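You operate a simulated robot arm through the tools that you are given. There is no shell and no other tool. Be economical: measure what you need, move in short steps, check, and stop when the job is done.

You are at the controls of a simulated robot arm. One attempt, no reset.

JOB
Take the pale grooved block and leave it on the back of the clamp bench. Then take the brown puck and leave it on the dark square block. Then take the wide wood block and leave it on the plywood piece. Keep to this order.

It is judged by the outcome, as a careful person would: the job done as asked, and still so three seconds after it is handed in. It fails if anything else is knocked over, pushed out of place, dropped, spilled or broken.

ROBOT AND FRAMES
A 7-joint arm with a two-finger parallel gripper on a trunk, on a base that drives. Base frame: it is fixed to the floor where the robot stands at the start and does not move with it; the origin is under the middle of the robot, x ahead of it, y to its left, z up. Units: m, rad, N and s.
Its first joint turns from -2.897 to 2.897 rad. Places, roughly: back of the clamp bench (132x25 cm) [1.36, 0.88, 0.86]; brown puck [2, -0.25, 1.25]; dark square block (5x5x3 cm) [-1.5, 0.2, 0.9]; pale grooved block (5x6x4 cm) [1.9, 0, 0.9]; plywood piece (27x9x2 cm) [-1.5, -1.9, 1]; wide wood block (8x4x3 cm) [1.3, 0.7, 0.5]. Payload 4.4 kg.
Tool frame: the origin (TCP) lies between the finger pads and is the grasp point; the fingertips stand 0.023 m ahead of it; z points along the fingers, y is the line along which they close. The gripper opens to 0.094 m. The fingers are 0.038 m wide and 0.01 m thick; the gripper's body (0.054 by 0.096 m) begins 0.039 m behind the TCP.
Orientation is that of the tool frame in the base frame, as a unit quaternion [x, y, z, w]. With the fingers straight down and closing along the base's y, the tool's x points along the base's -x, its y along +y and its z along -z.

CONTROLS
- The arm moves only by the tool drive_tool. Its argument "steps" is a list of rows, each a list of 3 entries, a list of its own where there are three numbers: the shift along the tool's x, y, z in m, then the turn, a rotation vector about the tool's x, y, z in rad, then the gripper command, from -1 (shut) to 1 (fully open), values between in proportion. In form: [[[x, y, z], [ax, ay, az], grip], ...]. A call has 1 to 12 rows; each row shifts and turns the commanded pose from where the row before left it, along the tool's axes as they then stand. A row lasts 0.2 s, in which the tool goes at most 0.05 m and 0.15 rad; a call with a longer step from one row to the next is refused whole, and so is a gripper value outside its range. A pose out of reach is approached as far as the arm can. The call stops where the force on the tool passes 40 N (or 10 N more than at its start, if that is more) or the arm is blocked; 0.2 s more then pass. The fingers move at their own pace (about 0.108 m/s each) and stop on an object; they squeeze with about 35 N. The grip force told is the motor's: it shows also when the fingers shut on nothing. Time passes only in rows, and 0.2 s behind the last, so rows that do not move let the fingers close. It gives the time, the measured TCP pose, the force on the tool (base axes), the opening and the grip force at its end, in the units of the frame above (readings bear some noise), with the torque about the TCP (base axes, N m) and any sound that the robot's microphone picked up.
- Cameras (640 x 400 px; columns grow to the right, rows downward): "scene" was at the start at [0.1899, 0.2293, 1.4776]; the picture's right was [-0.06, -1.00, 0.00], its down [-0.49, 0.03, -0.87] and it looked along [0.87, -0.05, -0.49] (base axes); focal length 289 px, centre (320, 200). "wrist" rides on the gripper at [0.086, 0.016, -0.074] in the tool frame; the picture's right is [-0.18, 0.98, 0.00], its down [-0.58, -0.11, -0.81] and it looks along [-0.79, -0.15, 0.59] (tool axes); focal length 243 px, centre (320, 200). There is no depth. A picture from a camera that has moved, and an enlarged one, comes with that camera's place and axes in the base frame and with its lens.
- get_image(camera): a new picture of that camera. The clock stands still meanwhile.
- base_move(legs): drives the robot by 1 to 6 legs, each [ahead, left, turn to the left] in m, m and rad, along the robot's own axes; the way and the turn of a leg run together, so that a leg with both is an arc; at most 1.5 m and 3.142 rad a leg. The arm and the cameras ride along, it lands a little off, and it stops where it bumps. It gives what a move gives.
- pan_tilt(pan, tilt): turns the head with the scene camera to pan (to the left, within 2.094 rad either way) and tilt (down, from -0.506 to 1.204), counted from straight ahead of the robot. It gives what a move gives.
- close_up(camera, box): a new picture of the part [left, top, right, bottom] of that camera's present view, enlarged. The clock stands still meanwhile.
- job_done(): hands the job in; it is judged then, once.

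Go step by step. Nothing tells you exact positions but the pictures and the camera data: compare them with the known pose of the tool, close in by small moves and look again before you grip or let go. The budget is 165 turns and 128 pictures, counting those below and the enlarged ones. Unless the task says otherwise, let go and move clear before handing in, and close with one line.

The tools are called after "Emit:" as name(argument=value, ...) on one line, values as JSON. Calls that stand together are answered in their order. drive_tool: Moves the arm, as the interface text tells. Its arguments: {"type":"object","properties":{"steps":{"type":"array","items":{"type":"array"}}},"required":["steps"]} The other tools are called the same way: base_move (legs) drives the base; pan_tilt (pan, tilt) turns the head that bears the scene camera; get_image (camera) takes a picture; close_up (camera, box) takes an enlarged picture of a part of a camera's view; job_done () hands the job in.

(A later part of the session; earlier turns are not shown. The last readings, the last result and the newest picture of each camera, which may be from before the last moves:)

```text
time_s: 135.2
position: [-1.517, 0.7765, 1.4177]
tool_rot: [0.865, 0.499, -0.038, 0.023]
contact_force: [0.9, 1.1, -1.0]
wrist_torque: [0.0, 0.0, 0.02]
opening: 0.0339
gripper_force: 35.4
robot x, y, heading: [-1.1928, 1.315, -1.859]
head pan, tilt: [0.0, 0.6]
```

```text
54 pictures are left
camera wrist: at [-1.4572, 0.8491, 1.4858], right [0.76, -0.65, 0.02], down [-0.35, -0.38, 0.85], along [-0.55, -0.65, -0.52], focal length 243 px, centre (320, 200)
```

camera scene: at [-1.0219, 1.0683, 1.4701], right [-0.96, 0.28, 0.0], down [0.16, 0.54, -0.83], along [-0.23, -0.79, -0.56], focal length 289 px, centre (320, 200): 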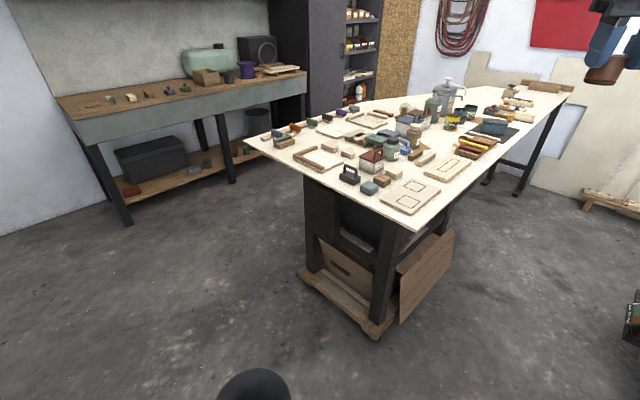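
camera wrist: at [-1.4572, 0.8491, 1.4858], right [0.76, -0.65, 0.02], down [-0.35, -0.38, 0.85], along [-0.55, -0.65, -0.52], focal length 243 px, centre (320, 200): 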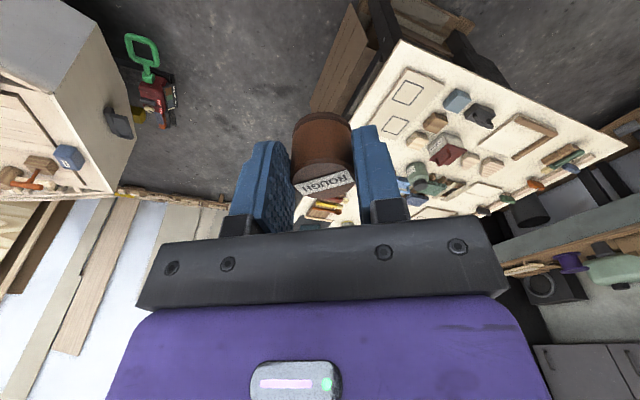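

Emit:
close_up(camera="scene", box=[310, 120, 470, 220])

Emit:
close_up(camera="scene", box=[50, 40, 330, 215])

```text
4.00 times, centred on (390, 170) of scene
camera zoom: at [-1.0219, 1.0683, 1.4701], right [-0.96, 0.28, 0.0], down [0.16, 0.54, -0.83], along [-0.23, -0.79, -0.56], focal length 1155 px, centre (40, 320)
```

zoom: 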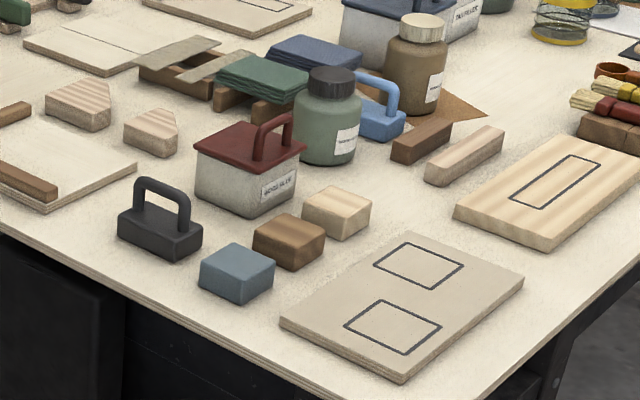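

```text
2.29 times, centred on (190, 128) of scene
camera zoom: at [-1.0219, 1.0683, 1.4701], right [-0.96, 0.28, 0.0], down [0.16, 0.54, -0.83], along [-0.23, -0.79, -0.56], focal length 660 px, centre (617, 366)
```

zoom: 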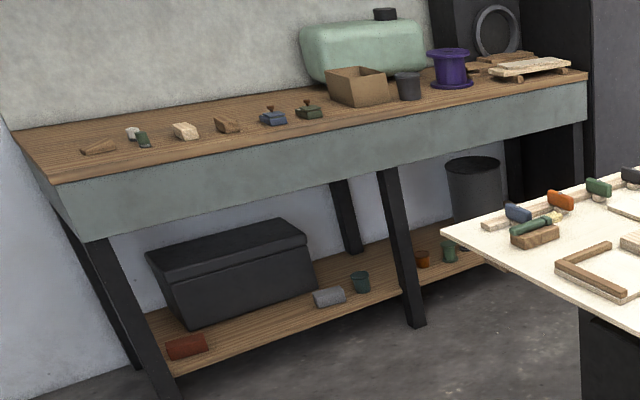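

Three similar small blocks stand together: slate, brown and pale. I zoom in to tell which is the dark square one.

Emit:
close_up(camera="scene", box=[350, 160, 410, 200])

Emit:
close_up(camera="wrist", box=[390, 60, 550, 200])

```text
10.00 times, centred on (380, 180) of scene
camera zoom: at [-1.0219, 1.0683, 1.4701], right [-0.96, 0.28, 0.0], down [0.16, 0.54, -0.83], along [-0.23, -0.79, -0.56], focal length 2887 px, centre (-280, 400)
```

zoom: 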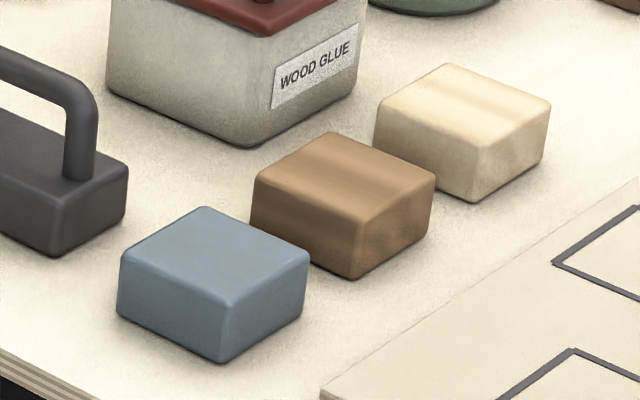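

```text
2.86 times, centred on (470, 130) of wrist
camera zoom: at [-1.4572, 0.8491, 1.4858], right [0.76, -0.65, 0.02], down [-0.35, -0.38, 0.85], along [-0.55, -0.65, -0.52], focal length 693 px, centre (-109, 400)
```

zoom: 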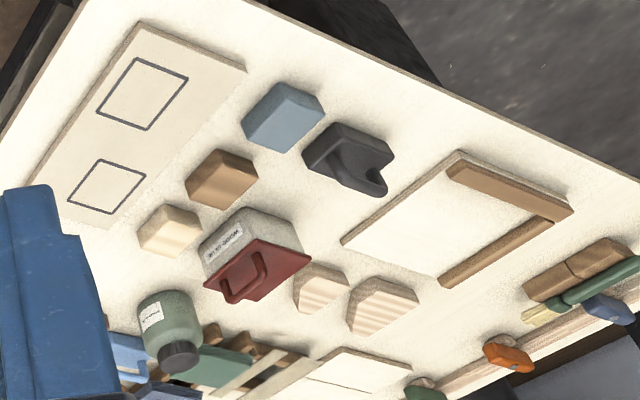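

They form a blue / dark-wood / pale trio, so the dark square block is the brown-wood one in the middle, at about (-1.53, 0.2). I move up to it.

Emit:
base_move(legs=[[0.3, 0, 0]])

Emit:
drive_tool(steps=[[[0, 0, 0.045], [0, 0.087, 0], -1], [[0, 0, 0.045], [0, 0, 0], -1], [[0, 0, 0.045], [0, 0, 0], -1], [[0, 0, 0.045], [0, 0, 0], -1], [[0, 0, 0.045], [0, 0, 0], -1]])

Emit:
pan_tilt(pan=0.0, tilt=0.75)

Emit:
get_image(camera="scene")

Emit:
get_image(camera="wrist")

```text
time_s: 137.2
position: [-1.6021, 0.4828, 1.4184]
tool_rot: [0.865, 0.501, -0.038, 0.023]
contact_force: [0.5, 0.2, -0.2]
wrist_torque: [0.0, -0.02, 0.02]
opening: 0.0334
gripper_force: 34.7
robot x, y, heading: [-1.2787, 1.0227, -1.861]
head pan, tilt: [0.0, 0.6]
```

```text
time_s: 138.4
position: [-1.6033, 0.4791, 1.1953]
tool_rot: [0.865, 0.501, -0.001, 0.002]
contact_force: [-0.5, -0.4, -0.4]
wrist_torque: [-0.04, 0.02, 0.0]
opening: 0.0337
gripper_force: 35.6
robot x, y, heading: [-1.2796, 1.0217, -1.856]
head pan, tilt: [0.0, 0.6]
```

```text
time_s: 139.1
position: [-1.6024, 0.4796, 1.1959]
tool_rot: [0.866, 0.501, -0.001, 0.002]
contact_force: [0.4, -0.2, -1.1]
wrist_torque: [0.0, 0.02, 0.02]
opening: 0.0339
gripper_force: 35.0
robot x, y, heading: [-1.2782, 1.0252, -1.857]
head pan, tilt: [0.0, 0.75]
```

```text
49 pictures are left
camera scene: at [-1.1061, 0.7812, 1.4573], right [-0.96, 0.28, 0.0], down [0.19, 0.65, -0.73], along [-0.21, -0.7, -0.68], focal length 289 px, centre (320, 200)
```

scene: 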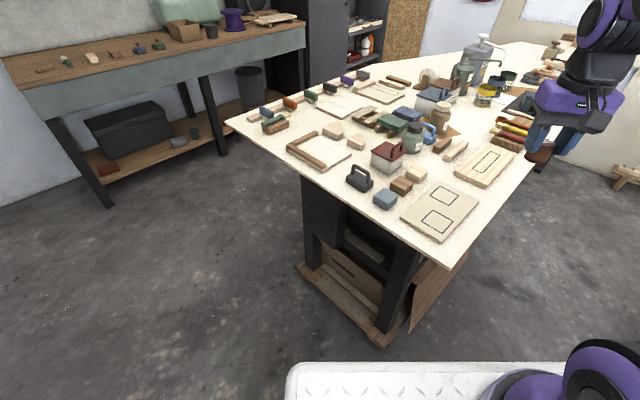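

```text
48 pictures are left
camera wrist: at [-1.5453, 0.5472, 1.2697], right [0.76, -0.65, 0.0], down [-0.38, -0.45, 0.81], along [-0.52, -0.61, -0.59], focal length 243 px, centre (320, 200)
```

wrist: 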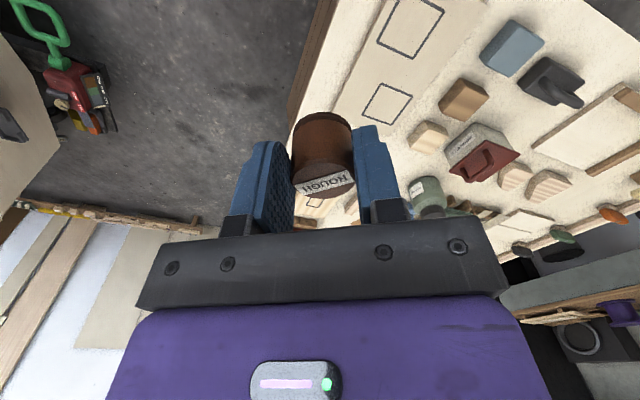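

Emit:
close_up(camera="scene", box=[340, 130, 460, 220])

Emit:
close_up(camera="wrist", box=[400, 10, 560, 170])

```text
4.44 times, centred on (400, 175) of scene
camera zoom: at [-1.1061, 0.7812, 1.4573], right [-0.96, 0.28, 0.0], down [0.19, 0.65, -0.73], along [-0.21, -0.7, -0.68], focal length 1283 px, centre (-36, 311)
```

zoom: 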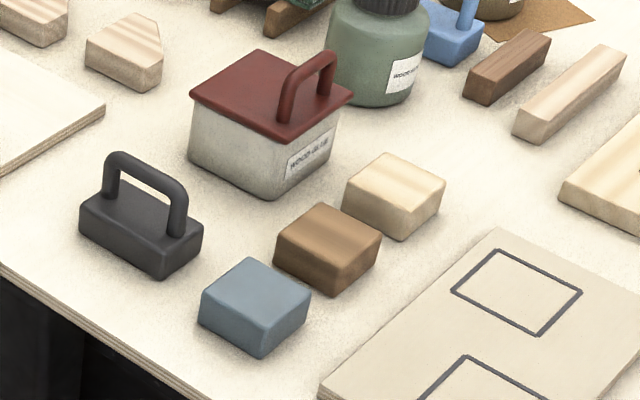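

```text
2.50 times, centred on (480, 90) of wrist
camera zoom: at [-1.5453, 0.5472, 1.2697], right [0.76, -0.65, 0.0], down [-0.38, -0.45, 0.81], along [-0.52, -0.61, -0.59], focal length 606 px, centre (-80, 475)
```

zoom: 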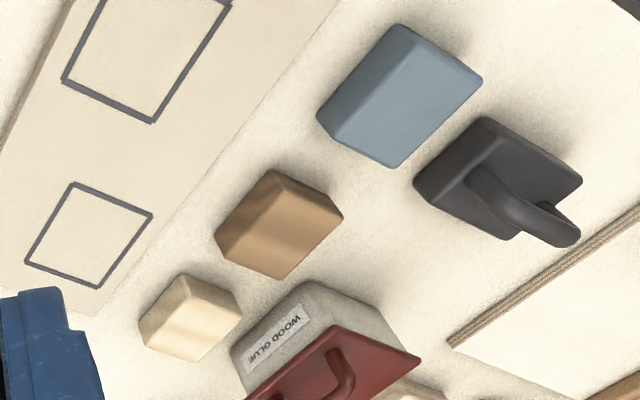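

Now the block's top centre triangulates to about (-1.511, 0.243, 0.93), matching the brown one. I restore the 5° lean (so the puck is upright) and move over it.

Emit:
drive_tool(steps=[[[0, 0, 0], [0, -0.087, 0], -1], [[-0.025, 0.0328, 0], [0, 0, 0], -1], [[-0.025, 0.0328, 0], [0, 0, 0], -1], [[-0.025, 0.0328, 0], [0, 0, 0], -1], [[-0.025, 0.0328, 0], [0, 0, 0], -1], [[-0.025, 0.0328, 0], [0, 0, 0], -1], [[-0.0245, 0.033, 0], [0, 0, 0], -1], [[0.003, 0, 0.035], [0, 0, 0], -1], [[0.003, 0, 0.035], [0, 0, 0], -1], [[0.002, 0, 0.03], [0, 0, 0], -1]])

Emit:
get_image(camera="wrist")

Emit:
close_up(camera="scene", box=[310, 80, 510, 240])

```text
time_s: 141.3
position: [-1.5067, 0.2514, 1.1071]
tool_rot: [0.865, 0.501, -0.039, 0.023]
contact_force: [0.8, 0.7, 0.5]
wrist_torque: [0.04, 0.0, 0.01]
opening: 0.0337
gripper_force: 34.9
robot x, y, heading: [-1.2802, 1.022, -1.861]
head pan, tilt: [0.0, 0.75]
```

```text
45 pictures are left
camera wrist: at [-1.4457, 0.3242, 1.174], right [0.76, -0.65, 0.02], down [-0.35, -0.38, 0.85], along [-0.55, -0.66, -0.52], focal length 243 px, centre (320, 200)
```

wrist: 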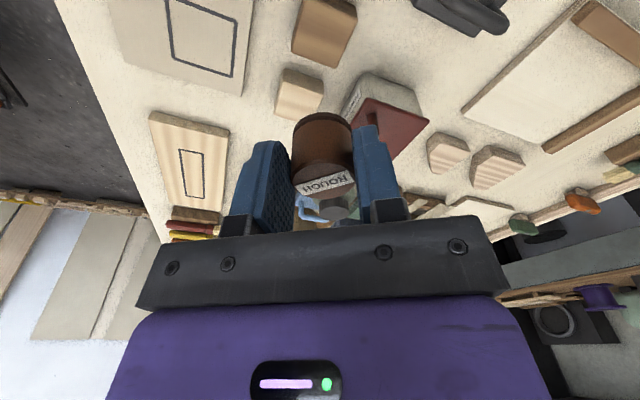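

```text
2.50 times, centred on (410, 160) of scene
camera zoom: at [-1.106, 0.7815, 1.4573], right [-0.96, 0.28, 0.0], down [0.19, 0.65, -0.73], along [-0.21, -0.7, -0.68], focal length 722 px, centre (95, 300)
```

zoom: 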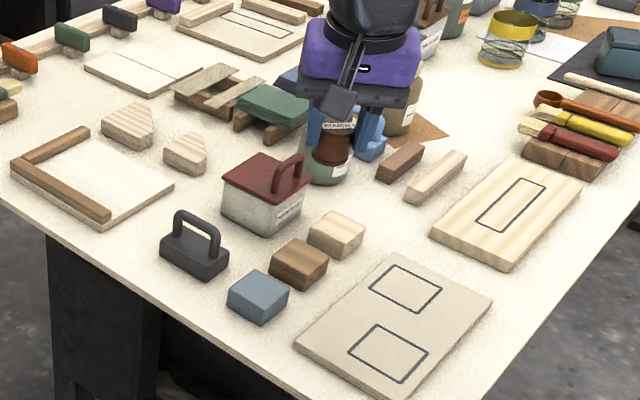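

Emit:
drive_tool(steps=[[[0.0022, 0, 0.025], [0, 0, 0], -1], [[0.0022, 0, 0.025], [0, 0, 0], -1], [[0.0018, 0, 0.02], [0, 0, 0], -1]])

Emit:
get_image(camera="wrist")

Emit:
close_up(camera="scene", box=[350, 110, 470, 210])

```text
time_s: 142.1
position: [-1.5074, 0.2529, 1.0384]
tool_rot: [0.865, 0.501, -0.037, 0.023]
contact_force: [0.4, -0.2, 0.0]
wrist_torque: [0.0, -0.01, -0.02]
opening: 0.0336
gripper_force: 34.7
robot x, y, heading: [-1.2805, 1.0262, -1.86]
head pan, tilt: [0.0, 0.75]
```

```text
43 pictures are left
camera wrist: at [-1.4478, 0.3247, 1.105], right [0.76, -0.65, 0.02], down [-0.35, -0.38, 0.85], along [-0.55, -0.66, -0.52], focal length 243 px, centre (320, 200)
```

wrist: 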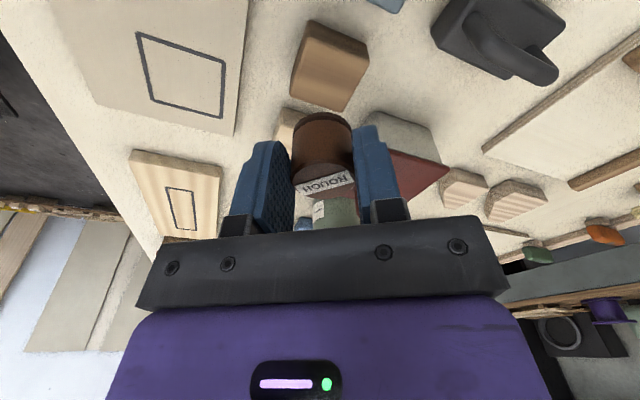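

```text
4.00 times, centred on (410, 160) of scene
camera zoom: at [-1.1061, 0.7814, 1.4573], right [-0.96, 0.28, 0.0], down [0.19, 0.65, -0.73], along [-0.21, -0.7, -0.68], focal length 1155 px, centre (-40, 360)
```

zoom: 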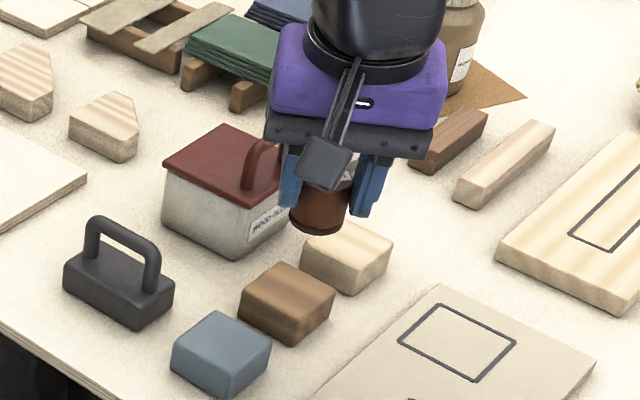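

The puck sits about 1 cm short of the block's centre; I correct and descend close to contact.

Emit:
drive_tool(steps=[[[-0.007, 0.0058, 0], [0, 0, 0], -1], [[0.0015, 0, 0.018], [0, 0, 0], -1], [[0.0015, 0, 0.018], [0, 0, 0], -1], [[0.0013, 0, 0.016], [0, 0, 0], -1], [[0, 0, 0], [0, 0, 0], -1]])

Emit:
close_up(camera="scene", box=[360, 140, 440, 210])

Emit:
get_image(camera="wrist")

```text
time_s: 143.3
position: [-1.5068, 0.2412, 0.985]
tool_rot: [0.865, 0.501, -0.037, 0.024]
contact_force: [-0.4, 1.0, -0.1]
wrist_torque: [-0.01, -0.01, -0.01]
opening: 0.0338
gripper_force: 35.4
robot x, y, heading: [-1.2799, 1.0214, -1.858]
head pan, tilt: [0.0, 0.75]
```

```text
5.71 times, centred on (400, 175) of scene
camera zoom: at [-1.1061, 0.7812, 1.4572], right [-0.96, 0.28, 0.0], down [0.19, 0.65, -0.73], along [-0.21, -0.7, -0.68], focal length 1650 px, centre (-137, 343)
```

zoom: 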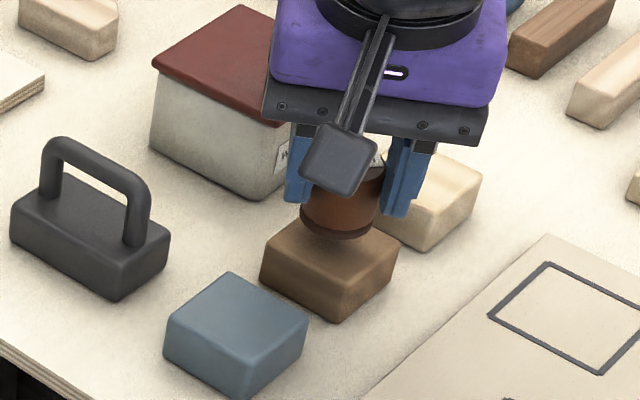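

```text
40 pictures are left
camera wrist: at [-1.4464, 0.3143, 1.0523], right [0.76, -0.65, 0.02], down [-0.35, -0.38, 0.85], along [-0.55, -0.66, -0.52], focal length 243 px, centre (320, 200)
```

wrist: 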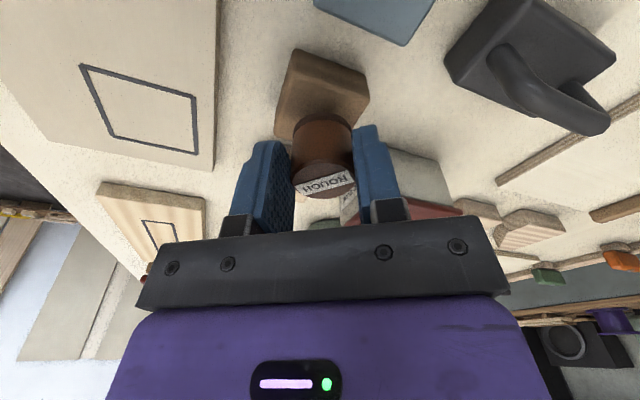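

Emit:
drive_tool(steps=[[[0.0004, 0, 0.005], [0, 0, 0], -1], [[0.0003, 0, 0.003], [0, 0, 0], -1], [[0, 0, 0], [0, 0, 0], -1]])

Emit:
drive_tool(steps=[[[0.0002, 0, 0.0025], [0, 0, 0], -1], [[0, 0, 0], [0, 0, 0], -1]])

Emit:
drive_tool(steps=[[[0.0002, 0, 0.0025], [0, 0, 0], -1], [[0, 0, 0], [0, 0, 0], -1]])

```text
time_s: 144.1
position: [-1.5057, 0.2411, 0.9771]
tool_rot: [0.865, 0.5, -0.038, 0.022]
contact_force: [-0.4, 0.5, 0.0]
wrist_torque: [0.01, -0.03, 0.01]
opening: 0.0337
gripper_force: 35.3
robot x, y, heading: [-1.2778, 1.0185, -1.861]
head pan, tilt: [0.0, 0.75]
```

```text
time_s: 144.7
position: [-1.5066, 0.2424, 0.975]
tool_rot: [0.865, 0.5, -0.037, 0.023]
contact_force: [-0.1, 0.5, 0.0]
wrist_torque: [0.03, -0.01, 0.01]
opening: 0.0337
gripper_force: 35.1
robot x, y, heading: [-1.2801, 1.0246, -1.856]
head pan, tilt: [0.0, 0.75]
```

```text
time_s: 145.3
position: [-1.5058, 0.2417, 0.9709]
tool_rot: [0.865, 0.5, -0.038, 0.023]
contact_force: [-0.7, -0.9, 0.0]
wrist_torque: [0.02, -0.03, -0.03]
opening: 0.0337
gripper_force: 35.5
robot x, y, heading: [-1.2814, 1.0238, -1.856]
head pan, tilt: [0.0, 0.75]
```

Emit:
drive_tool(steps=[[[0.0002, 0, 0.0025], [0, 0, 0], -1], [[0, 0, 0], [0, 0, 0], -1]])

Emit:
close_up(camera="scene", box=[370, 160, 430, 205])

```text
time_s: 145.9
position: [-1.5064, 0.2409, 0.9705]
tool_rot: [0.864, 0.501, -0.039, 0.025]
contact_force: [0.6, 3.2, 22.3]
wrist_torque: [-0.08, 0.17, -0.01]
opening: 0.0334
gripper_force: 35.1
robot x, y, heading: [-1.2765, 1.0187, -1.853]
head pan, tilt: [0.0, 0.75]
```

```text
8.89 times, centred on (400, 182) of scene
camera zoom: at [-1.1059, 0.7822, 1.4574], right [-0.96, 0.28, 0.0], down [0.19, 0.65, -0.73], along [-0.21, -0.7, -0.68], focal length 2566 px, centre (-391, 356)
```

zoom: 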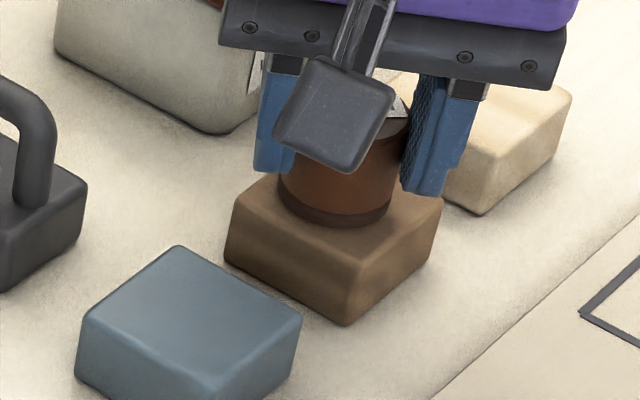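

The puck rests centred on the block. I ease off, open gently and lift straight away.

Emit:
drive_tool(steps=[[[-0.0002, 0, -0.002], [0, 0, 0], -1], [[0, 0, 0], [0, 0, 0], -0.1], [[0, 0, 0], [0, 0, 0], 0.07], [[-0.0009, 0, -0.01], [0, 0, 0], 0.07], [[-0.0017, 0, -0.02], [0, 0, 0], 0.07], [[-0.0034, 0, -0.04], [0, 0, 0], 0.07], [[-0.0034, 0, -0.04], [0, 0, 0], 0.07], [[-0.0034, 0, -0.04], [0, 0, 0], 0.07], [[-0.0034, 0, -0.04], [0, 0, 0], 0.07], [[-0.0034, 0, -0.04], [0, 0, 0], 0.07]])

Emit:
close_up(camera="scene", box=[340, 120, 460, 220])

```text
time_s: 148.1
position: [-1.5076, 0.2401, 1.2039]
tool_rot: [0.865, 0.5, -0.038, 0.022]
contact_force: [-0.1, 0.8, -0.1]
wrist_torque: [-0.02, 0.0, -0.01]
opening: 0.0502
gripper_force: 0.1
robot x, y, heading: [-1.2835, 1.0222, -1.857]
head pan, tilt: [0.0, 0.75]
```

```text
4.00 times, centred on (400, 170) of scene
camera zoom: at [-1.1062, 0.7808, 1.4572], right [-0.96, 0.28, 0.0], down [0.19, 0.65, -0.73], along [-0.21, -0.7, -0.68], focal length 1155 px, centre (0, 320)
```

zoom: 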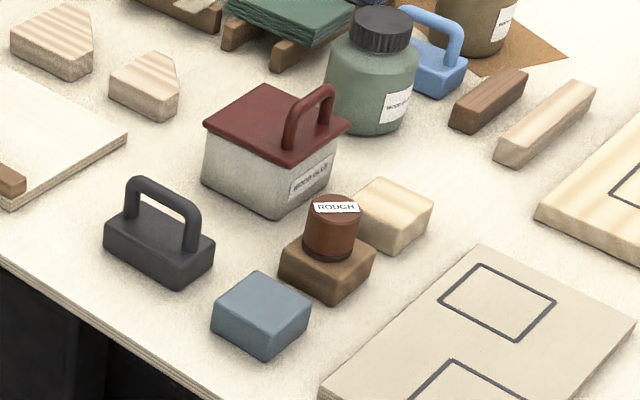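

Second item done. Now the wide wood block under the bench; I draw the arm in and drive back round to the front of the bench.

Emit:
drive_tool(steps=[[[0.035, 0, -0.03], [0, 0.03, 0], 0.07], [[0.035, 0, -0.03], [0, 0.03, 0], 0.07], [[0.035, 0, -0.03], [0, 0.027, 0], 0.07], [[0.035, 0, -0.03], [0, 0, 0], 0.07], [[0.035, 0, -0.02], [0, 0, 0], 0.07]])

Emit:
base_move(legs=[[-0.61, 0.373, 0], [0, 0, 2.272]])

Emit:
base_move(legs=[[0.448, -0.471, 0], [-0.064, -0.518, 0], [-0.05, -0.585, 0]])

Emit:
pan_tilt(pan=0.0, tilt=0.75)

Emit:
get_image(camera="scene")

```text
time_s: 149.3
position: [-1.4158, 0.3962, 1.3365]
tool_rot: [0.866, 0.501, -0.001, 0.002]
contact_force: [-0.4, 0.3, -0.5]
wrist_torque: [0.06, 0.02, 0.02]
opening: 0.0503
gripper_force: 0.1
robot x, y, heading: [-1.2773, 1.0211, -1.857]
head pan, tilt: [0.0, 0.75]
```

```text
time_s: 158.6
position: [-0.1814, 1.796, 1.3384]
tool_rot: [-0.091, 0.996, 0.001, 0.0]
contact_force: [0.4, 0.4, -0.5]
wrist_torque: [0.03, -0.02, 0.0]
opening: 0.0506
gripper_force: 0.2
robot x, y, heading: [-0.7457, 1.4959, 0.421]
head pan, tilt: [0.0, 0.75]
```

```text
time_s: 167.8
position: [0.7727, 0.5187, 1.3377]
tool_rot: [-0.096, 0.995, 0.001, 0.001]
contact_force: [0.3, -0.6, -0.1]
wrist_torque: [0.01, 0.01, -0.02]
opening: 0.0503
gripper_force: 0.0
robot x, y, heading: [0.2096, 0.2119, 0.435]
head pan, tilt: [0.0, 0.75]
```

```text
time_s: 168.4
position: [0.7722, 0.5184, 1.3373]
tool_rot: [-0.096, 0.995, 0.001, 0.0]
contact_force: [-0.2, -0.2, 0.4]
wrist_torque: [0.0, 0.0, 0.03]
opening: 0.05
gripper_force: 0.1
robot x, y, heading: [0.2098, 0.2072, 0.433]
head pan, tilt: [0.0, 0.75]
```

```text
37 pictures are left
camera scene: at [0.2786, 0.5004, 1.4572], right [0.42, -0.91, 0.0], down [-0.62, -0.28, -0.73], along [0.66, 0.3, -0.68], focal length 289 px, centre (320, 200)
```

scene: 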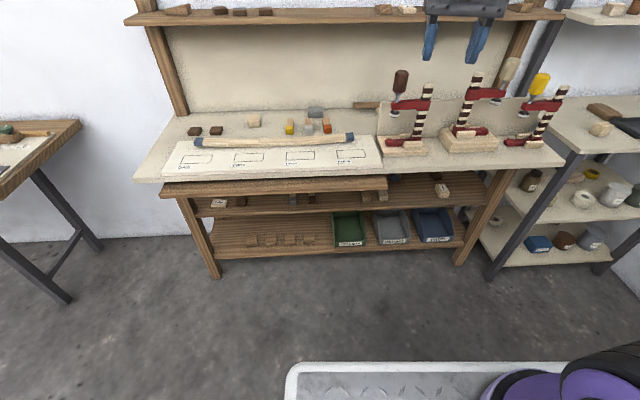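

Emit:
close_up(camera="scene", box=[180, 160, 500, 260])

Emit:
close_up(camera="scene", box=[340, 165, 480, 215])

```text
2.00 times, centred on (340, 210) of scene
camera zoom: at [0.2786, 0.5004, 1.4572], right [0.42, -0.91, 0.0], down [-0.62, -0.28, -0.73], along [0.66, 0.3, -0.68], focal length 577 px, centre (280, 180)
```

zoom: 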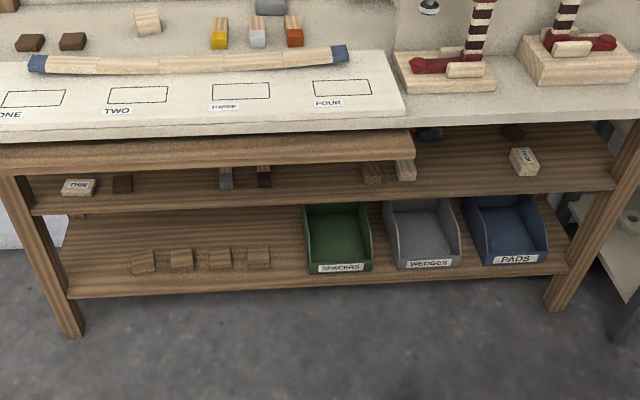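

```text
4.57 times, centred on (410, 190) of scene
camera zoom: at [0.2786, 0.5004, 1.4572], right [0.42, -0.91, 0.0], down [-0.62, -0.28, -0.73], along [0.66, 0.3, -0.68], focal length 1320 px, centre (-91, 246)
```

zoom: 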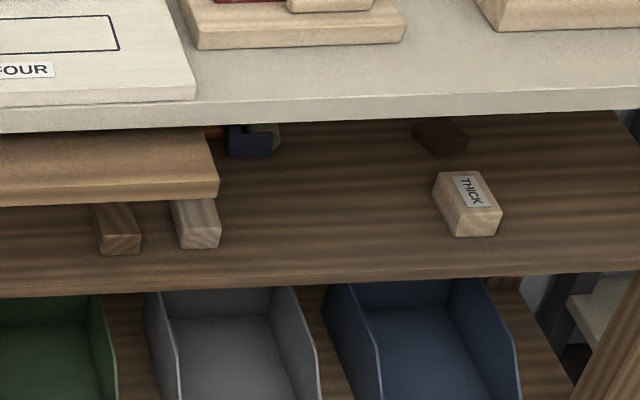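

Two candidates lie side by side near (1.3, 0.7) on the middle board: a pale one and a darker one. I lower the tool in front of the bench to compare them with the wrist camera.

Emit:
drive_tool(steps=[[[-0.01, 0, 0.048], [0, 0, -0.12], 1], [[-0.01, 0, 0.048], [0, 0, -0.12], 1], [[-0.01, 0, 0.048], [0, 0, 0], 1], [[-0.01, 0, 0.048], [0, 0, 0], 1], [[-0.01, 0, 0.048], [0, 0, 0], 1], [[-0.01, 0, 0.048], [0, 0, 0], 1], [[-0.01, 0, 0.048], [0, 0, 0], 1], [[-0.01, 0, 0.048], [0, 0, 0], 1], [[-0.01, 0, 0.048], [0, 0, 0], 1], [[-0.01, 0, 0.048], [0, 0, 0], 1], [[-0.01, 0, 0.048], [0, 0, 0], 1], [[-0.01, 0, 0.048], [0, 0, 0], 1]])

Emit:
get_image(camera="wrist")

```text
time_s: 171.0
position: [0.8846, 0.5684, 0.7612]
tool_rot: [-0.215, 0.977, 0.001, 0.001]
contact_force: [-0.1, 0.4, 1.2]
wrist_torque: [0.0, 0.0, -0.01]
opening: 0.0939
gripper_force: 0.0
robot x, y, heading: [0.2111, 0.2102, 0.429]
head pan, tilt: [0.0, 0.75]
```

```text
34 pictures are left
camera wrist: at [0.7995, 0.5473, 0.8353], right [-0.25, 0.97, 0.0], down [0.57, 0.14, 0.81], along [0.78, 0.2, -0.59], focal length 243 px, centre (320, 200)
```

wrist: 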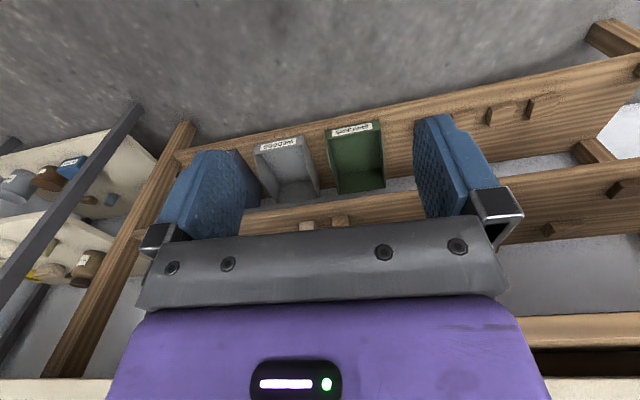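

Emit:
drive_tool(steps=[[[-0.03, 0, 0.03], [0, -0.14, 0], 1], [[-0.03, 0, 0.03], [0, -0.14, 0], 1], [[-0.03, 0, 0.03], [0, -0.07, 0], 1]])

Emit:
close_up(camera="wrist", box=[200, 80, 440, 230])

```text
time_s: 171.8
position: [0.9767, 0.6101, 0.6873]
tool_rot: [-0.212, 0.961, 0.039, 0.171]
contact_force: [0.0, -0.6, 0.4]
wrist_torque: [-0.02, -0.02, -0.02]
opening: 0.094
gripper_force: 0.1
robot x, y, heading: [0.2105, 0.2132, 0.431]
head pan, tilt: [0.0, 0.75]
```

```text
2.67 times, centred on (320, 155) of wrist
camera zoom: at [0.8728, 0.5806, 0.7268], right [-0.26, 0.96, 0.07], down [0.29, 0.01, 0.96], along [0.92, 0.27, -0.28], focal length 647 px, centre (320, 320)
```

zoom: 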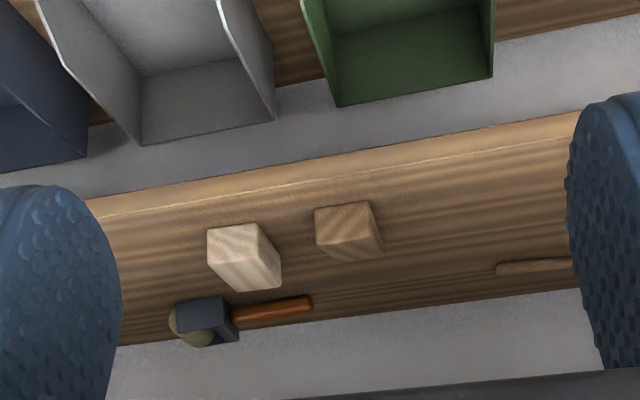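

The pale piece measures about 8×4×3 cm (top centre (1.321, 0.659), board z≈0.526), while the dark one is only about 4 cm long, so the pale one is the wide wood block. I retreat up, flip the tool (camera on top) for a low, nearly level approach.

Emit:
drive_tool(steps=[[[0.045, 0, -0.015], [0, 0.117, 0], 0.38], [[0.045, 0, -0.015], [0, 0.117, 0], 0.38], [[0.04, 0, -0.025], [0, 0.116, 0], 0.38], [[0, 0, -0.048], [0, 0, 0], 0.38], [[0, 0, -0.048], [0, 0, 0], 0.38], [[0, 0, -0.048], [0, 0, 0], 0.38], [[0, 0, -0.048], [0, 0, 0], 0.38], [[0, 0, -0.048], [0, 0, 0], 0.38], [[0, 0, -0.048], [0, 0, 0], 0.38], [[0, 0, -0.048], [0, 0, 0], 0.38]])

Emit:
drive_tool(steps=[[[0, 0, 0], [0, 0, 0.148], 0.38], [[0, 0, 0], [0, 0, 0.148], 0.38], [[0, 0, 0], [0, 0, 0.148], 0.38], [[0, 0, 0], [0, 0, 0.148], 0.38], [[0, 0, 0], [0, 0, 0.148], 0.38], [[0, 0, 0], [0, 0, 0.148], 0.38], [[0, 0, 0], [0, 0, 0.148], 0.38], [[0, 0, 0], [0, 0, 0.148], 0.38], [[0, 0, 0], [0, 0, 0.148], 0.38], [[0, 0, 0], [0, 0, 0.148], 0.38], [[0, 0, 0], [0, 0, 0.148], 0.38], [[0, 0, 0], [0, 0, 0.148], 0.38]])

Emit:
drive_tool(steps=[[[0, 0, 0], [0, 0, 0.148], 0.38], [[0, 0, 0], [0, 0, 0.148], 0.38], [[0, 0, 0], [0, 0, 0.148], 0.38], [[0, 0, 0], [0, 0, 0.148], 0.38], [[0, 0, 0], [0, 0, 0.148], 0.38], [[0, 0, 0], [0, 0, 0.148], 0.38], [[0, 0, 0], [0, 0, 0.148], 0.38], [[0, 0, 0], [0, 0, 0.148], 0.38], [[0, 0, 0], [0, 0, 0.148], 0.38]])

```text
time_s: 174.0
position: [0.8495, 0.5501, 1.0444]
tool_rot: [-0.215, 0.977, 0.001, 0.0]
contact_force: [0.9, 0.0, -0.4]
wrist_torque: [-0.02, 0.01, 0.0]
opening: 0.0648
gripper_force: 0.1
robot x, y, heading: [0.2085, 0.2086, 0.429]
head pan, tilt: [0.0, 0.75]
```

```text
time_s: 176.6
position: [0.8498, 0.551, 1.0444]
tool_rot: [0.623, 0.782, 0.001, 0.0]
contact_force: [-0.4, 0.3, -0.1]
wrist_torque: [0.0, -0.02, 0.03]
opening: 0.0651
gripper_force: 0.1
robot x, y, heading: [0.209, 0.2092, 0.427]
head pan, tilt: [0.0, 0.75]
```

```text
time_s: 178.6
position: [0.8501, 0.5502, 1.045]
tool_rot: [0.973, 0.23, 0.001, -0.001]
contact_force: [0.1, -1.2, 0.4]
wrist_torque: [0.03, -0.02, 0.0]
opening: 0.0648
gripper_force: 0.0
robot x, y, heading: [0.2099, 0.2136, 0.431]
head pan, tilt: [0.0, 0.75]
```

Emit:
base_move(legs=[[-0.3, 0, 0]])

Emit:
drive_tool(steps=[[[0.045, 0, 0], [0, 0, 0.05], 0.38], [[0.045, 0, 0], [0, 0, 0], 0.38], [[0.045, 0, 0], [0, 0, 0], 0.38], [[0.045, 0, 0], [0, 0, 0], 0.38], [[0, 0, 0], [0, 0.141, 0], 0.38], [[0, 0, 0], [0, 0.141, 0], 0.38], [[0, 0, 0], [0, 0.141, 0], 0.38], [[0, 0, 0], [0, 0.141, 0], 0.38], [[0, 0, 0], [0, 0.141, 0], 0.38], [[0, 0, 0], [0, 0.141, 0], 0.38], [[0, 0, 0], [0, 0.141, 0], 0.38], [[0, 0, 0], [0, 0.143, 0], 0.38]])

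```text
time_s: 180.6
position: [0.5755, 0.4245, 1.0446]
tool_rot: [0.973, 0.229, 0.002, -0.001]
contact_force: [0.1, -0.3, 0.4]
wrist_torque: [0.01, -0.03, -0.01]
opening: 0.0648
gripper_force: 0.1
robot x, y, heading: [-0.0637, 0.0846, 0.434]
head pan, tilt: [0.0, 0.75]
```

```text
time_s: 183.2
position: [0.7406, 0.4985, 1.0466]
tool_rot: [0.825, 0.173, 0.526, -0.111]
contact_force: [-1.0, -0.3, 0.6]
wrist_torque: [-0.02, 0.01, -0.04]
opening: 0.0651
gripper_force: 0.1
robot x, y, heading: [-0.0623, 0.0881, 0.427]
head pan, tilt: [0.0, 0.75]
```

Emit:
drive_tool(steps=[[[-0.04, 0.0082, 0.0187], [0, 0, 0], 0.38], [[-0.04, 0.0082, 0.0187], [0, 0, 0], 0.38], [[-0.04, 0.0082, 0.0187], [0, 0, 0], 0.38], [[-0.04, 0.0082, 0.0187], [0, 0, 0], 0.38], [[-0.04, 0.0082, 0.0187], [0, 0, 0], 0.38], [[-0.04, 0.0082, 0.0187], [0, 0, 0], 0.38], [[-0.04, 0.0082, 0.0187], [0, 0, 0], 0.38], [[-0.04, 0.0082, 0.0187], [0, 0, 0], 0.38], [[-0.04, 0.0082, 0.0187], [0, 0, 0], 0.38], [[-0.04, 0.0082, 0.0187], [0, 0, 0], 0.38], [[-0.04, 0.0082, 0.0187], [0, 0, 0], 0.38]])

Emit:
pan_tilt(pan=0.0, tilt=0.6)

Emit:
get_image(camera="scene")

```text
time_s: 185.6
position: [0.7772, 0.4165, 0.5621]
tool_rot: [0.826, 0.173, 0.525, -0.111]
contact_force: [-0.4, 0.1, 0.1]
wrist_torque: [-0.04, 0.01, 0.03]
opening: 0.0648
gripper_force: 0.0
robot x, y, heading: [-0.0591, 0.0835, 0.428]
head pan, tilt: [0.0, 0.75]
```

```text
time_s: 186.3
position: [0.7772, 0.4182, 0.5623]
tool_rot: [0.826, 0.174, 0.525, -0.112]
contact_force: [0.2, 1.3, -1.0]
wrist_torque: [-0.03, -0.03, -0.01]
opening: 0.065
gripper_force: 0.1
robot x, y, heading: [-0.0636, 0.0818, 0.427]
head pan, tilt: [0.0, 0.6]
```

```text
32 pictures are left
camera scene: at [0.0105, 0.3773, 1.4701], right [0.41, -0.91, 0.0], down [-0.51, -0.23, -0.82], along [0.75, 0.34, -0.57], focal length 289 px, centre (320, 200)
```

scene: 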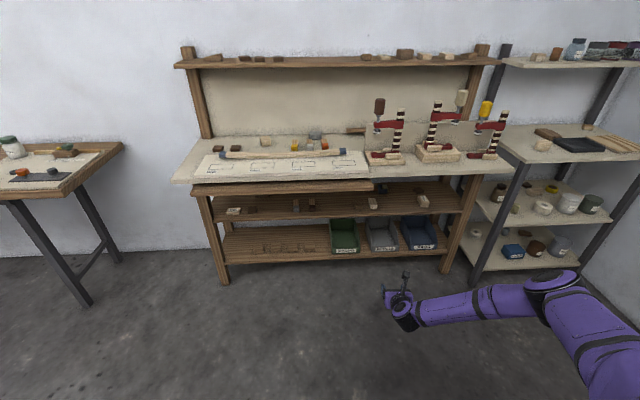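

The tool is low and level, with the forearm to the right. I extend the tool forward in free space and check the arm's shape before going under the bench.

Emit:
drive_tool(steps=[[[0.0176, 0, 0.0378], [0, 0, 0], 0.38], [[0.0176, 0, 0.0378], [0, 0, 0], 0.38], [[0.0176, 0, 0.0378], [0, 0, 0], 0.38], [[0.0176, 0, 0.0378], [0, 0, 0], 0.38], [[0.0176, 0, 0.0378], [0, 0, 0], 0.38], [[0.0176, 0, 0.0378], [0, 0, 0], 0.38]])

Emit:
get_image(camera="scene")

Emit:
get_image(camera="wrist")

```text
time_s: 187.7
position: [0.9559, 0.488, 0.5458]
tool_rot: [0.832, 0.174, 0.516, -0.105]
contact_force: [-0.3, -0.1, -0.2]
wrist_torque: [-0.02, -0.01, -0.01]
opening: 0.0651
gripper_force: 0.0
out of reach, approached as far as the arm can: row 5, 6
robot x, y, heading: [-0.0656, 0.0856, 0.428]
head pan, tilt: [0.0, 0.6]
```

```text
31 pictures are left
camera scene: at [0.0105, 0.3774, 1.4701], right [0.41, -0.91, 0.0], down [-0.51, -0.23, -0.82], along [0.75, 0.34, -0.57], focal length 289 px, centre (320, 200)
```

scene: 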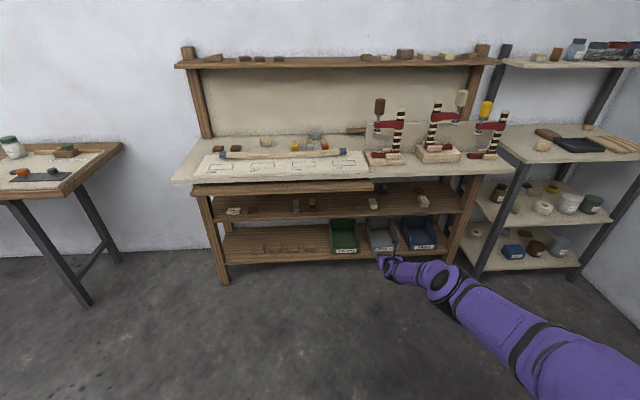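

```text
30 pictures are left
camera wrist: at [0.9363, 0.4626, 0.6576], right [0.32, -0.94, -0.16], down [-0.94, -0.29, -0.16], along [0.1, 0.2, -0.97], focal length 243 px, centre (320, 200)
```

wrist: 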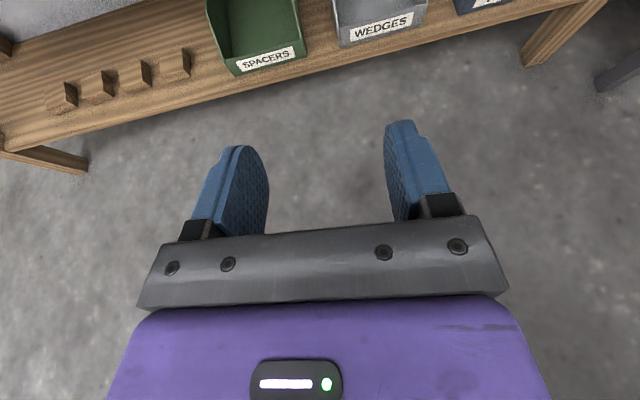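

Emit:
drive_tool(steps=[[[-0.0063, 0, -0.0305], [0, 0.015, 0], 0.38], [[-0.0063, 0, -0.0305], [0, 0.01, 0], 0.38], [[0, 0, 0], [0, 0, 0], 0.38]])

Emit:
base_move(legs=[[0.3, 0, 0]])

Emit:
get_image(camera="wrist")

Emit:
get_image(camera="scene")

```text
time_s: 188.5
position: [0.899, 0.4641, 0.562]
tool_rot: [0.819, 0.173, 0.535, -0.114]
contact_force: [0.4, 0.5, 0.8]
wrist_torque: [0.01, 0.0, 0.02]
opening: 0.0649
gripper_force: 0.1
robot x, y, heading: [-0.065, 0.0823, 0.429]
head pan, tilt: [0.0, 0.6]
```

```text
time_s: 190.6
position: [1.1748, 0.5891, 0.5606]
tool_rot: [0.819, 0.172, 0.535, -0.113]
contact_force: [-0.7, 0.0, 0.4]
wrist_torque: [-0.01, 0.01, 0.03]
opening: 0.0648
gripper_force: 0.1
robot x, y, heading: [0.2089, 0.2108, 0.434]
head pan, tilt: [0.0, 0.6]
```

```text
29 pictures are left
camera wrist: at [1.1509, 0.5621, 0.6704], right [0.33, -0.93, -0.17], down [-0.93, -0.29, -0.21], along [0.14, 0.23, -0.96], focal length 243 px, centre (320, 200)
```

wrist: 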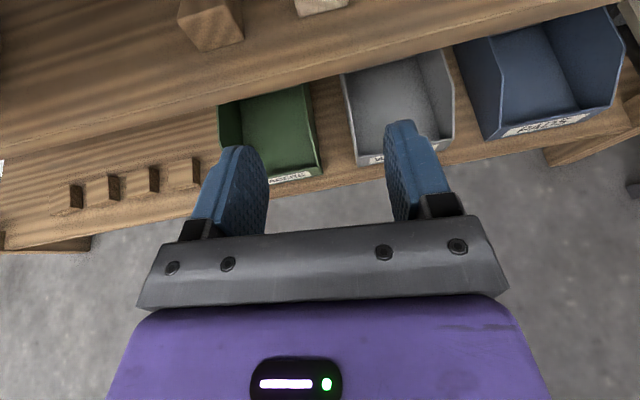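

```text
28 pictures are left
camera scene: at [0.2867, 0.5032, 1.4701], right [0.41, -0.91, 0.0], down [-0.51, -0.23, -0.82], along [0.75, 0.34, -0.57], focal length 289 px, centre (320, 200)
```

scene: 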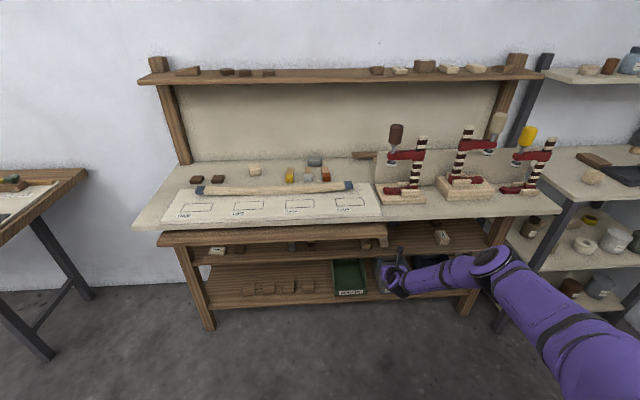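

Lateral alignment is right (block front at about (1.30, 0.644)). I drive 9 cm further in and look.

Emit:
base_move(legs=[[0.09, 0, 0]])

Emit:
get_image(camera="wrist")

Emit:
close_up(camera="scene", box=[340, 190, 540, 315])

```text
time_s: 191.7
position: [1.2573, 0.6281, 0.5608]
tool_rot: [0.819, 0.173, 0.535, -0.114]
contact_force: [0.0, 0.3, -0.4]
wrist_torque: [0.02, 0.01, 0.02]
opening: 0.0649
gripper_force: 0.1
robot x, y, heading: [0.2892, 0.2492, 0.428]
head pan, tilt: [0.0, 0.6]
```

```text
27 pictures are left
camera wrist: at [1.2323, 0.5995, 0.6704], right [0.33, -0.93, -0.17], down [-0.93, -0.29, -0.21], along [0.14, 0.23, -0.96], focal length 243 px, centre (320, 200)
```

wrist: 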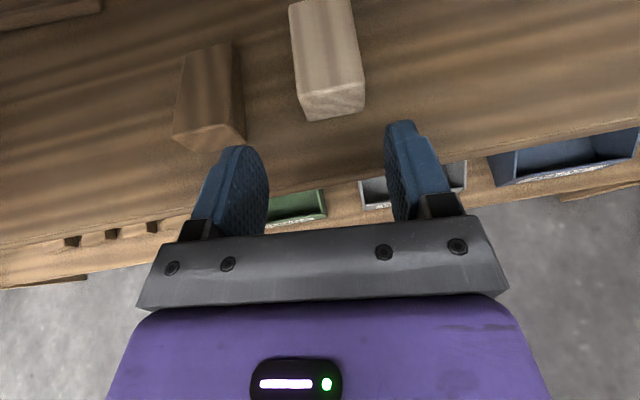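

```text
3.20 times, centred on (440, 252) of scene
camera zoom: at [0.3681, 0.5404, 1.4701], right [0.41, -0.91, 0.0], down [-0.51, -0.23, -0.82], along [0.75, 0.34, -0.57], focal length 924 px, centre (-64, 32)
```

zoom: 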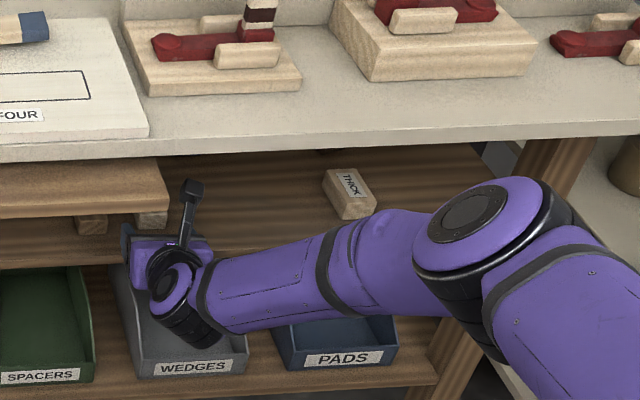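

Both wooden pieces are in view. I shift 8 mm right and edge in 4 cm so the fingers begin to straddle the pale block, then check its full length.

Emit:
drive_tool(steps=[[[0, 0.008, 0], [0, 0, 0], 0.38], [[0.008, 0, 0.0183], [0, 0, 0], 0.38], [[0.008, 0, 0.0183], [0, 0, 0], 0.38], [[0, 0, 0], [0, 0, 0], 0.38]])

Emit:
get_image(camera="wrist")

```text
time_s: 192.7
position: [1.2958, 0.6343, 0.5598]
tool_rot: [0.82, 0.171, 0.535, -0.113]
contact_force: [-0.8, 0.0, 0.6]
wrist_torque: [0.0, -0.01, -0.02]
opening: 0.0648
gripper_force: 0.0
robot x, y, heading: [0.2937, 0.2495, 0.428]
head pan, tilt: [0.0, 0.6]
```

```text
25 pictures are left
camera wrist: at [1.2713, 0.6071, 0.6683], right [0.33, -0.93, -0.17], down [-0.93, -0.29, -0.21], along [0.14, 0.23, -0.96], focal length 243 px, centre (320, 200)
```

wrist: 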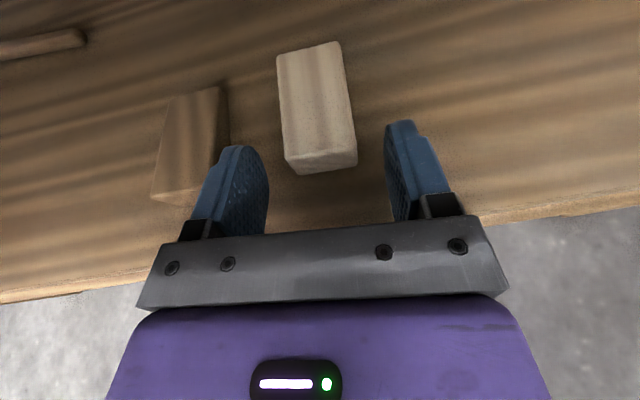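

Emit:
close_up(camera="wrist", box=[140, 30, 380, 210])

```text
2.22 times, centred on (260, 120) of wrist
camera zoom: at [1.2713, 0.6071, 0.6683], right [0.33, -0.93, -0.17], down [-0.93, -0.29, -0.21], along [0.14, 0.23, -0.96], focal length 539 px, centre (453, 378)
```

zoom: 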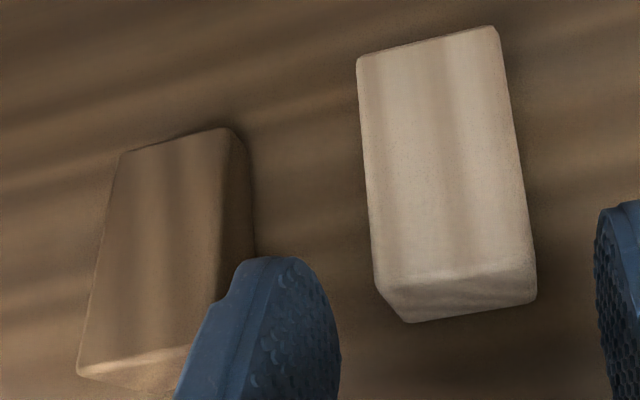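

Both pieces have nearly the same form; the grip width will tell which is 4 cm wide. I move in over the pale one and lower slightly with care.

Emit:
drive_tool(steps=[[[0.006, 0, 0.0137], [0, 0, 0], 0.38], [[0.006, 0, 0.0137], [0, 0, 0], 0.38], [[-0.0037, 0, 0.0016], [0, 0, 0], 0.38], [[-0.0037, 0, 0.0016], [0, 0, 0], 0.38], [[0, 0, 0], [0, 0, 0], 0.38]])

Emit:
get_image(camera="wrist")

```text
time_s: 193.9
position: [1.3222, 0.6491, 0.5534]
tool_rot: [0.819, 0.172, 0.535, -0.114]
contact_force: [1.4, -0.4, 0.5]
wrist_torque: [0.0, 0.02, -0.02]
opening: 0.065
gripper_force: 0.1
robot x, y, heading: [0.2905, 0.2497, 0.428]
head pan, tilt: [0.0, 0.6]
```

```text
23 pictures are left
camera wrist: at [1.2986, 0.6204, 0.6634], right [0.33, -0.93, -0.17], down [-0.93, -0.29, -0.21], along [0.14, 0.23, -0.96], focal length 243 px, centre (320, 200)
```

wrist: 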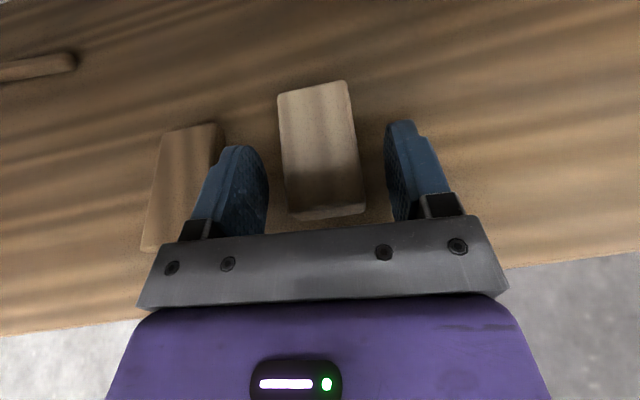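

Emit:
drive_tool(steps=[[[-0.0027, 0, 0.0012], [0, 0, 0], 0.38], [[-0.0027, 0, 0.0012], [0, 0, 0], 0.38], [[0, 0, 0], [0, 0, 0], 0.0], [[0, 0, 0], [0, 0, 0], -1], [[0, 0, 0], [0, 0, 0], -1]])

Emit:
get_image(camera="wrist")

```text
time_s: 195.1
position: [1.3195, 0.6475, 0.5497]
tool_rot: [0.82, 0.172, 0.535, -0.113]
contact_force: [-0.1, 1.0, -0.1]
wrist_torque: [0.02, -0.01, 0.0]
opening: 0.0393
gripper_force: 35.1
out of reach, approached as far as the arm can: row 2
robot x, y, heading: [0.2923, 0.2507, 0.428]
head pan, tilt: [0.0, 0.6]
```

```text
22 pictures are left
camera wrist: at [1.2956, 0.6188, 0.6595], right [0.33, -0.93, -0.17], down [-0.93, -0.29, -0.21], along [0.14, 0.23, -0.96], focal length 243 px, centre (320, 200)
```

wrist: 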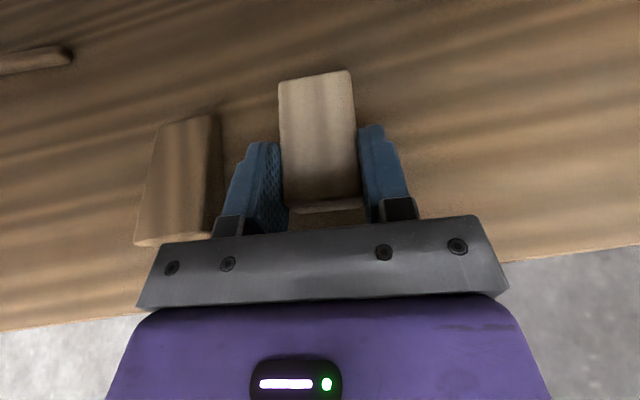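

The pale block grips at 39 mm, i.e. 4 cm wide, and it is the wider and longer of the two, so it is the 8×4×3 one. I lift it 2 cm and back straight out.

Emit:
drive_tool(steps=[[[0.009, 0, -0.004], [0, 0, 0], -1], [[0.011, 0, -0.005], [0, 0, 0], -1], [[0, 0, 0], [0, 0, 0], -1]])

Emit:
base_move(legs=[[-0.45, 0, 0]])

Emit:
get_image(camera="wrist")

```text
time_s: 195.9
position: [1.32, 0.6467, 0.5704]
tool_rot: [0.819, 0.173, 0.535, -0.113]
contact_force: [0.7, -0.3, -0.6]
wrist_torque: [0.0, 0.0, -0.02]
opening: 0.0395
gripper_force: 35.8
robot x, y, heading: [0.3018, 0.2474, 0.429]
head pan, tilt: [0.0, 0.6]
```

```text
time_s: 198.6
position: [0.9147, 0.4627, 0.5699]
tool_rot: [0.819, 0.172, 0.535, -0.113]
contact_force: [0.7, 0.9, -0.8]
wrist_torque: [-0.01, 0.0, 0.01]
opening: 0.0393
gripper_force: 34.6
robot x, y, heading: [-0.1083, 0.0622, 0.429]
head pan, tilt: [0.0, 0.6]
```

```text
21 pictures are left
camera wrist: at [0.8904, 0.4336, 0.6809], right [0.33, -0.93, -0.17], down [-0.93, -0.29, -0.21], along [0.14, 0.23, -0.96], focal length 243 px, centre (320, 200)
```

wrist: 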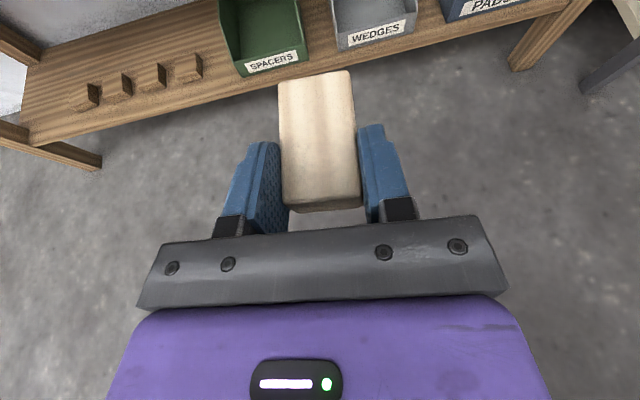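

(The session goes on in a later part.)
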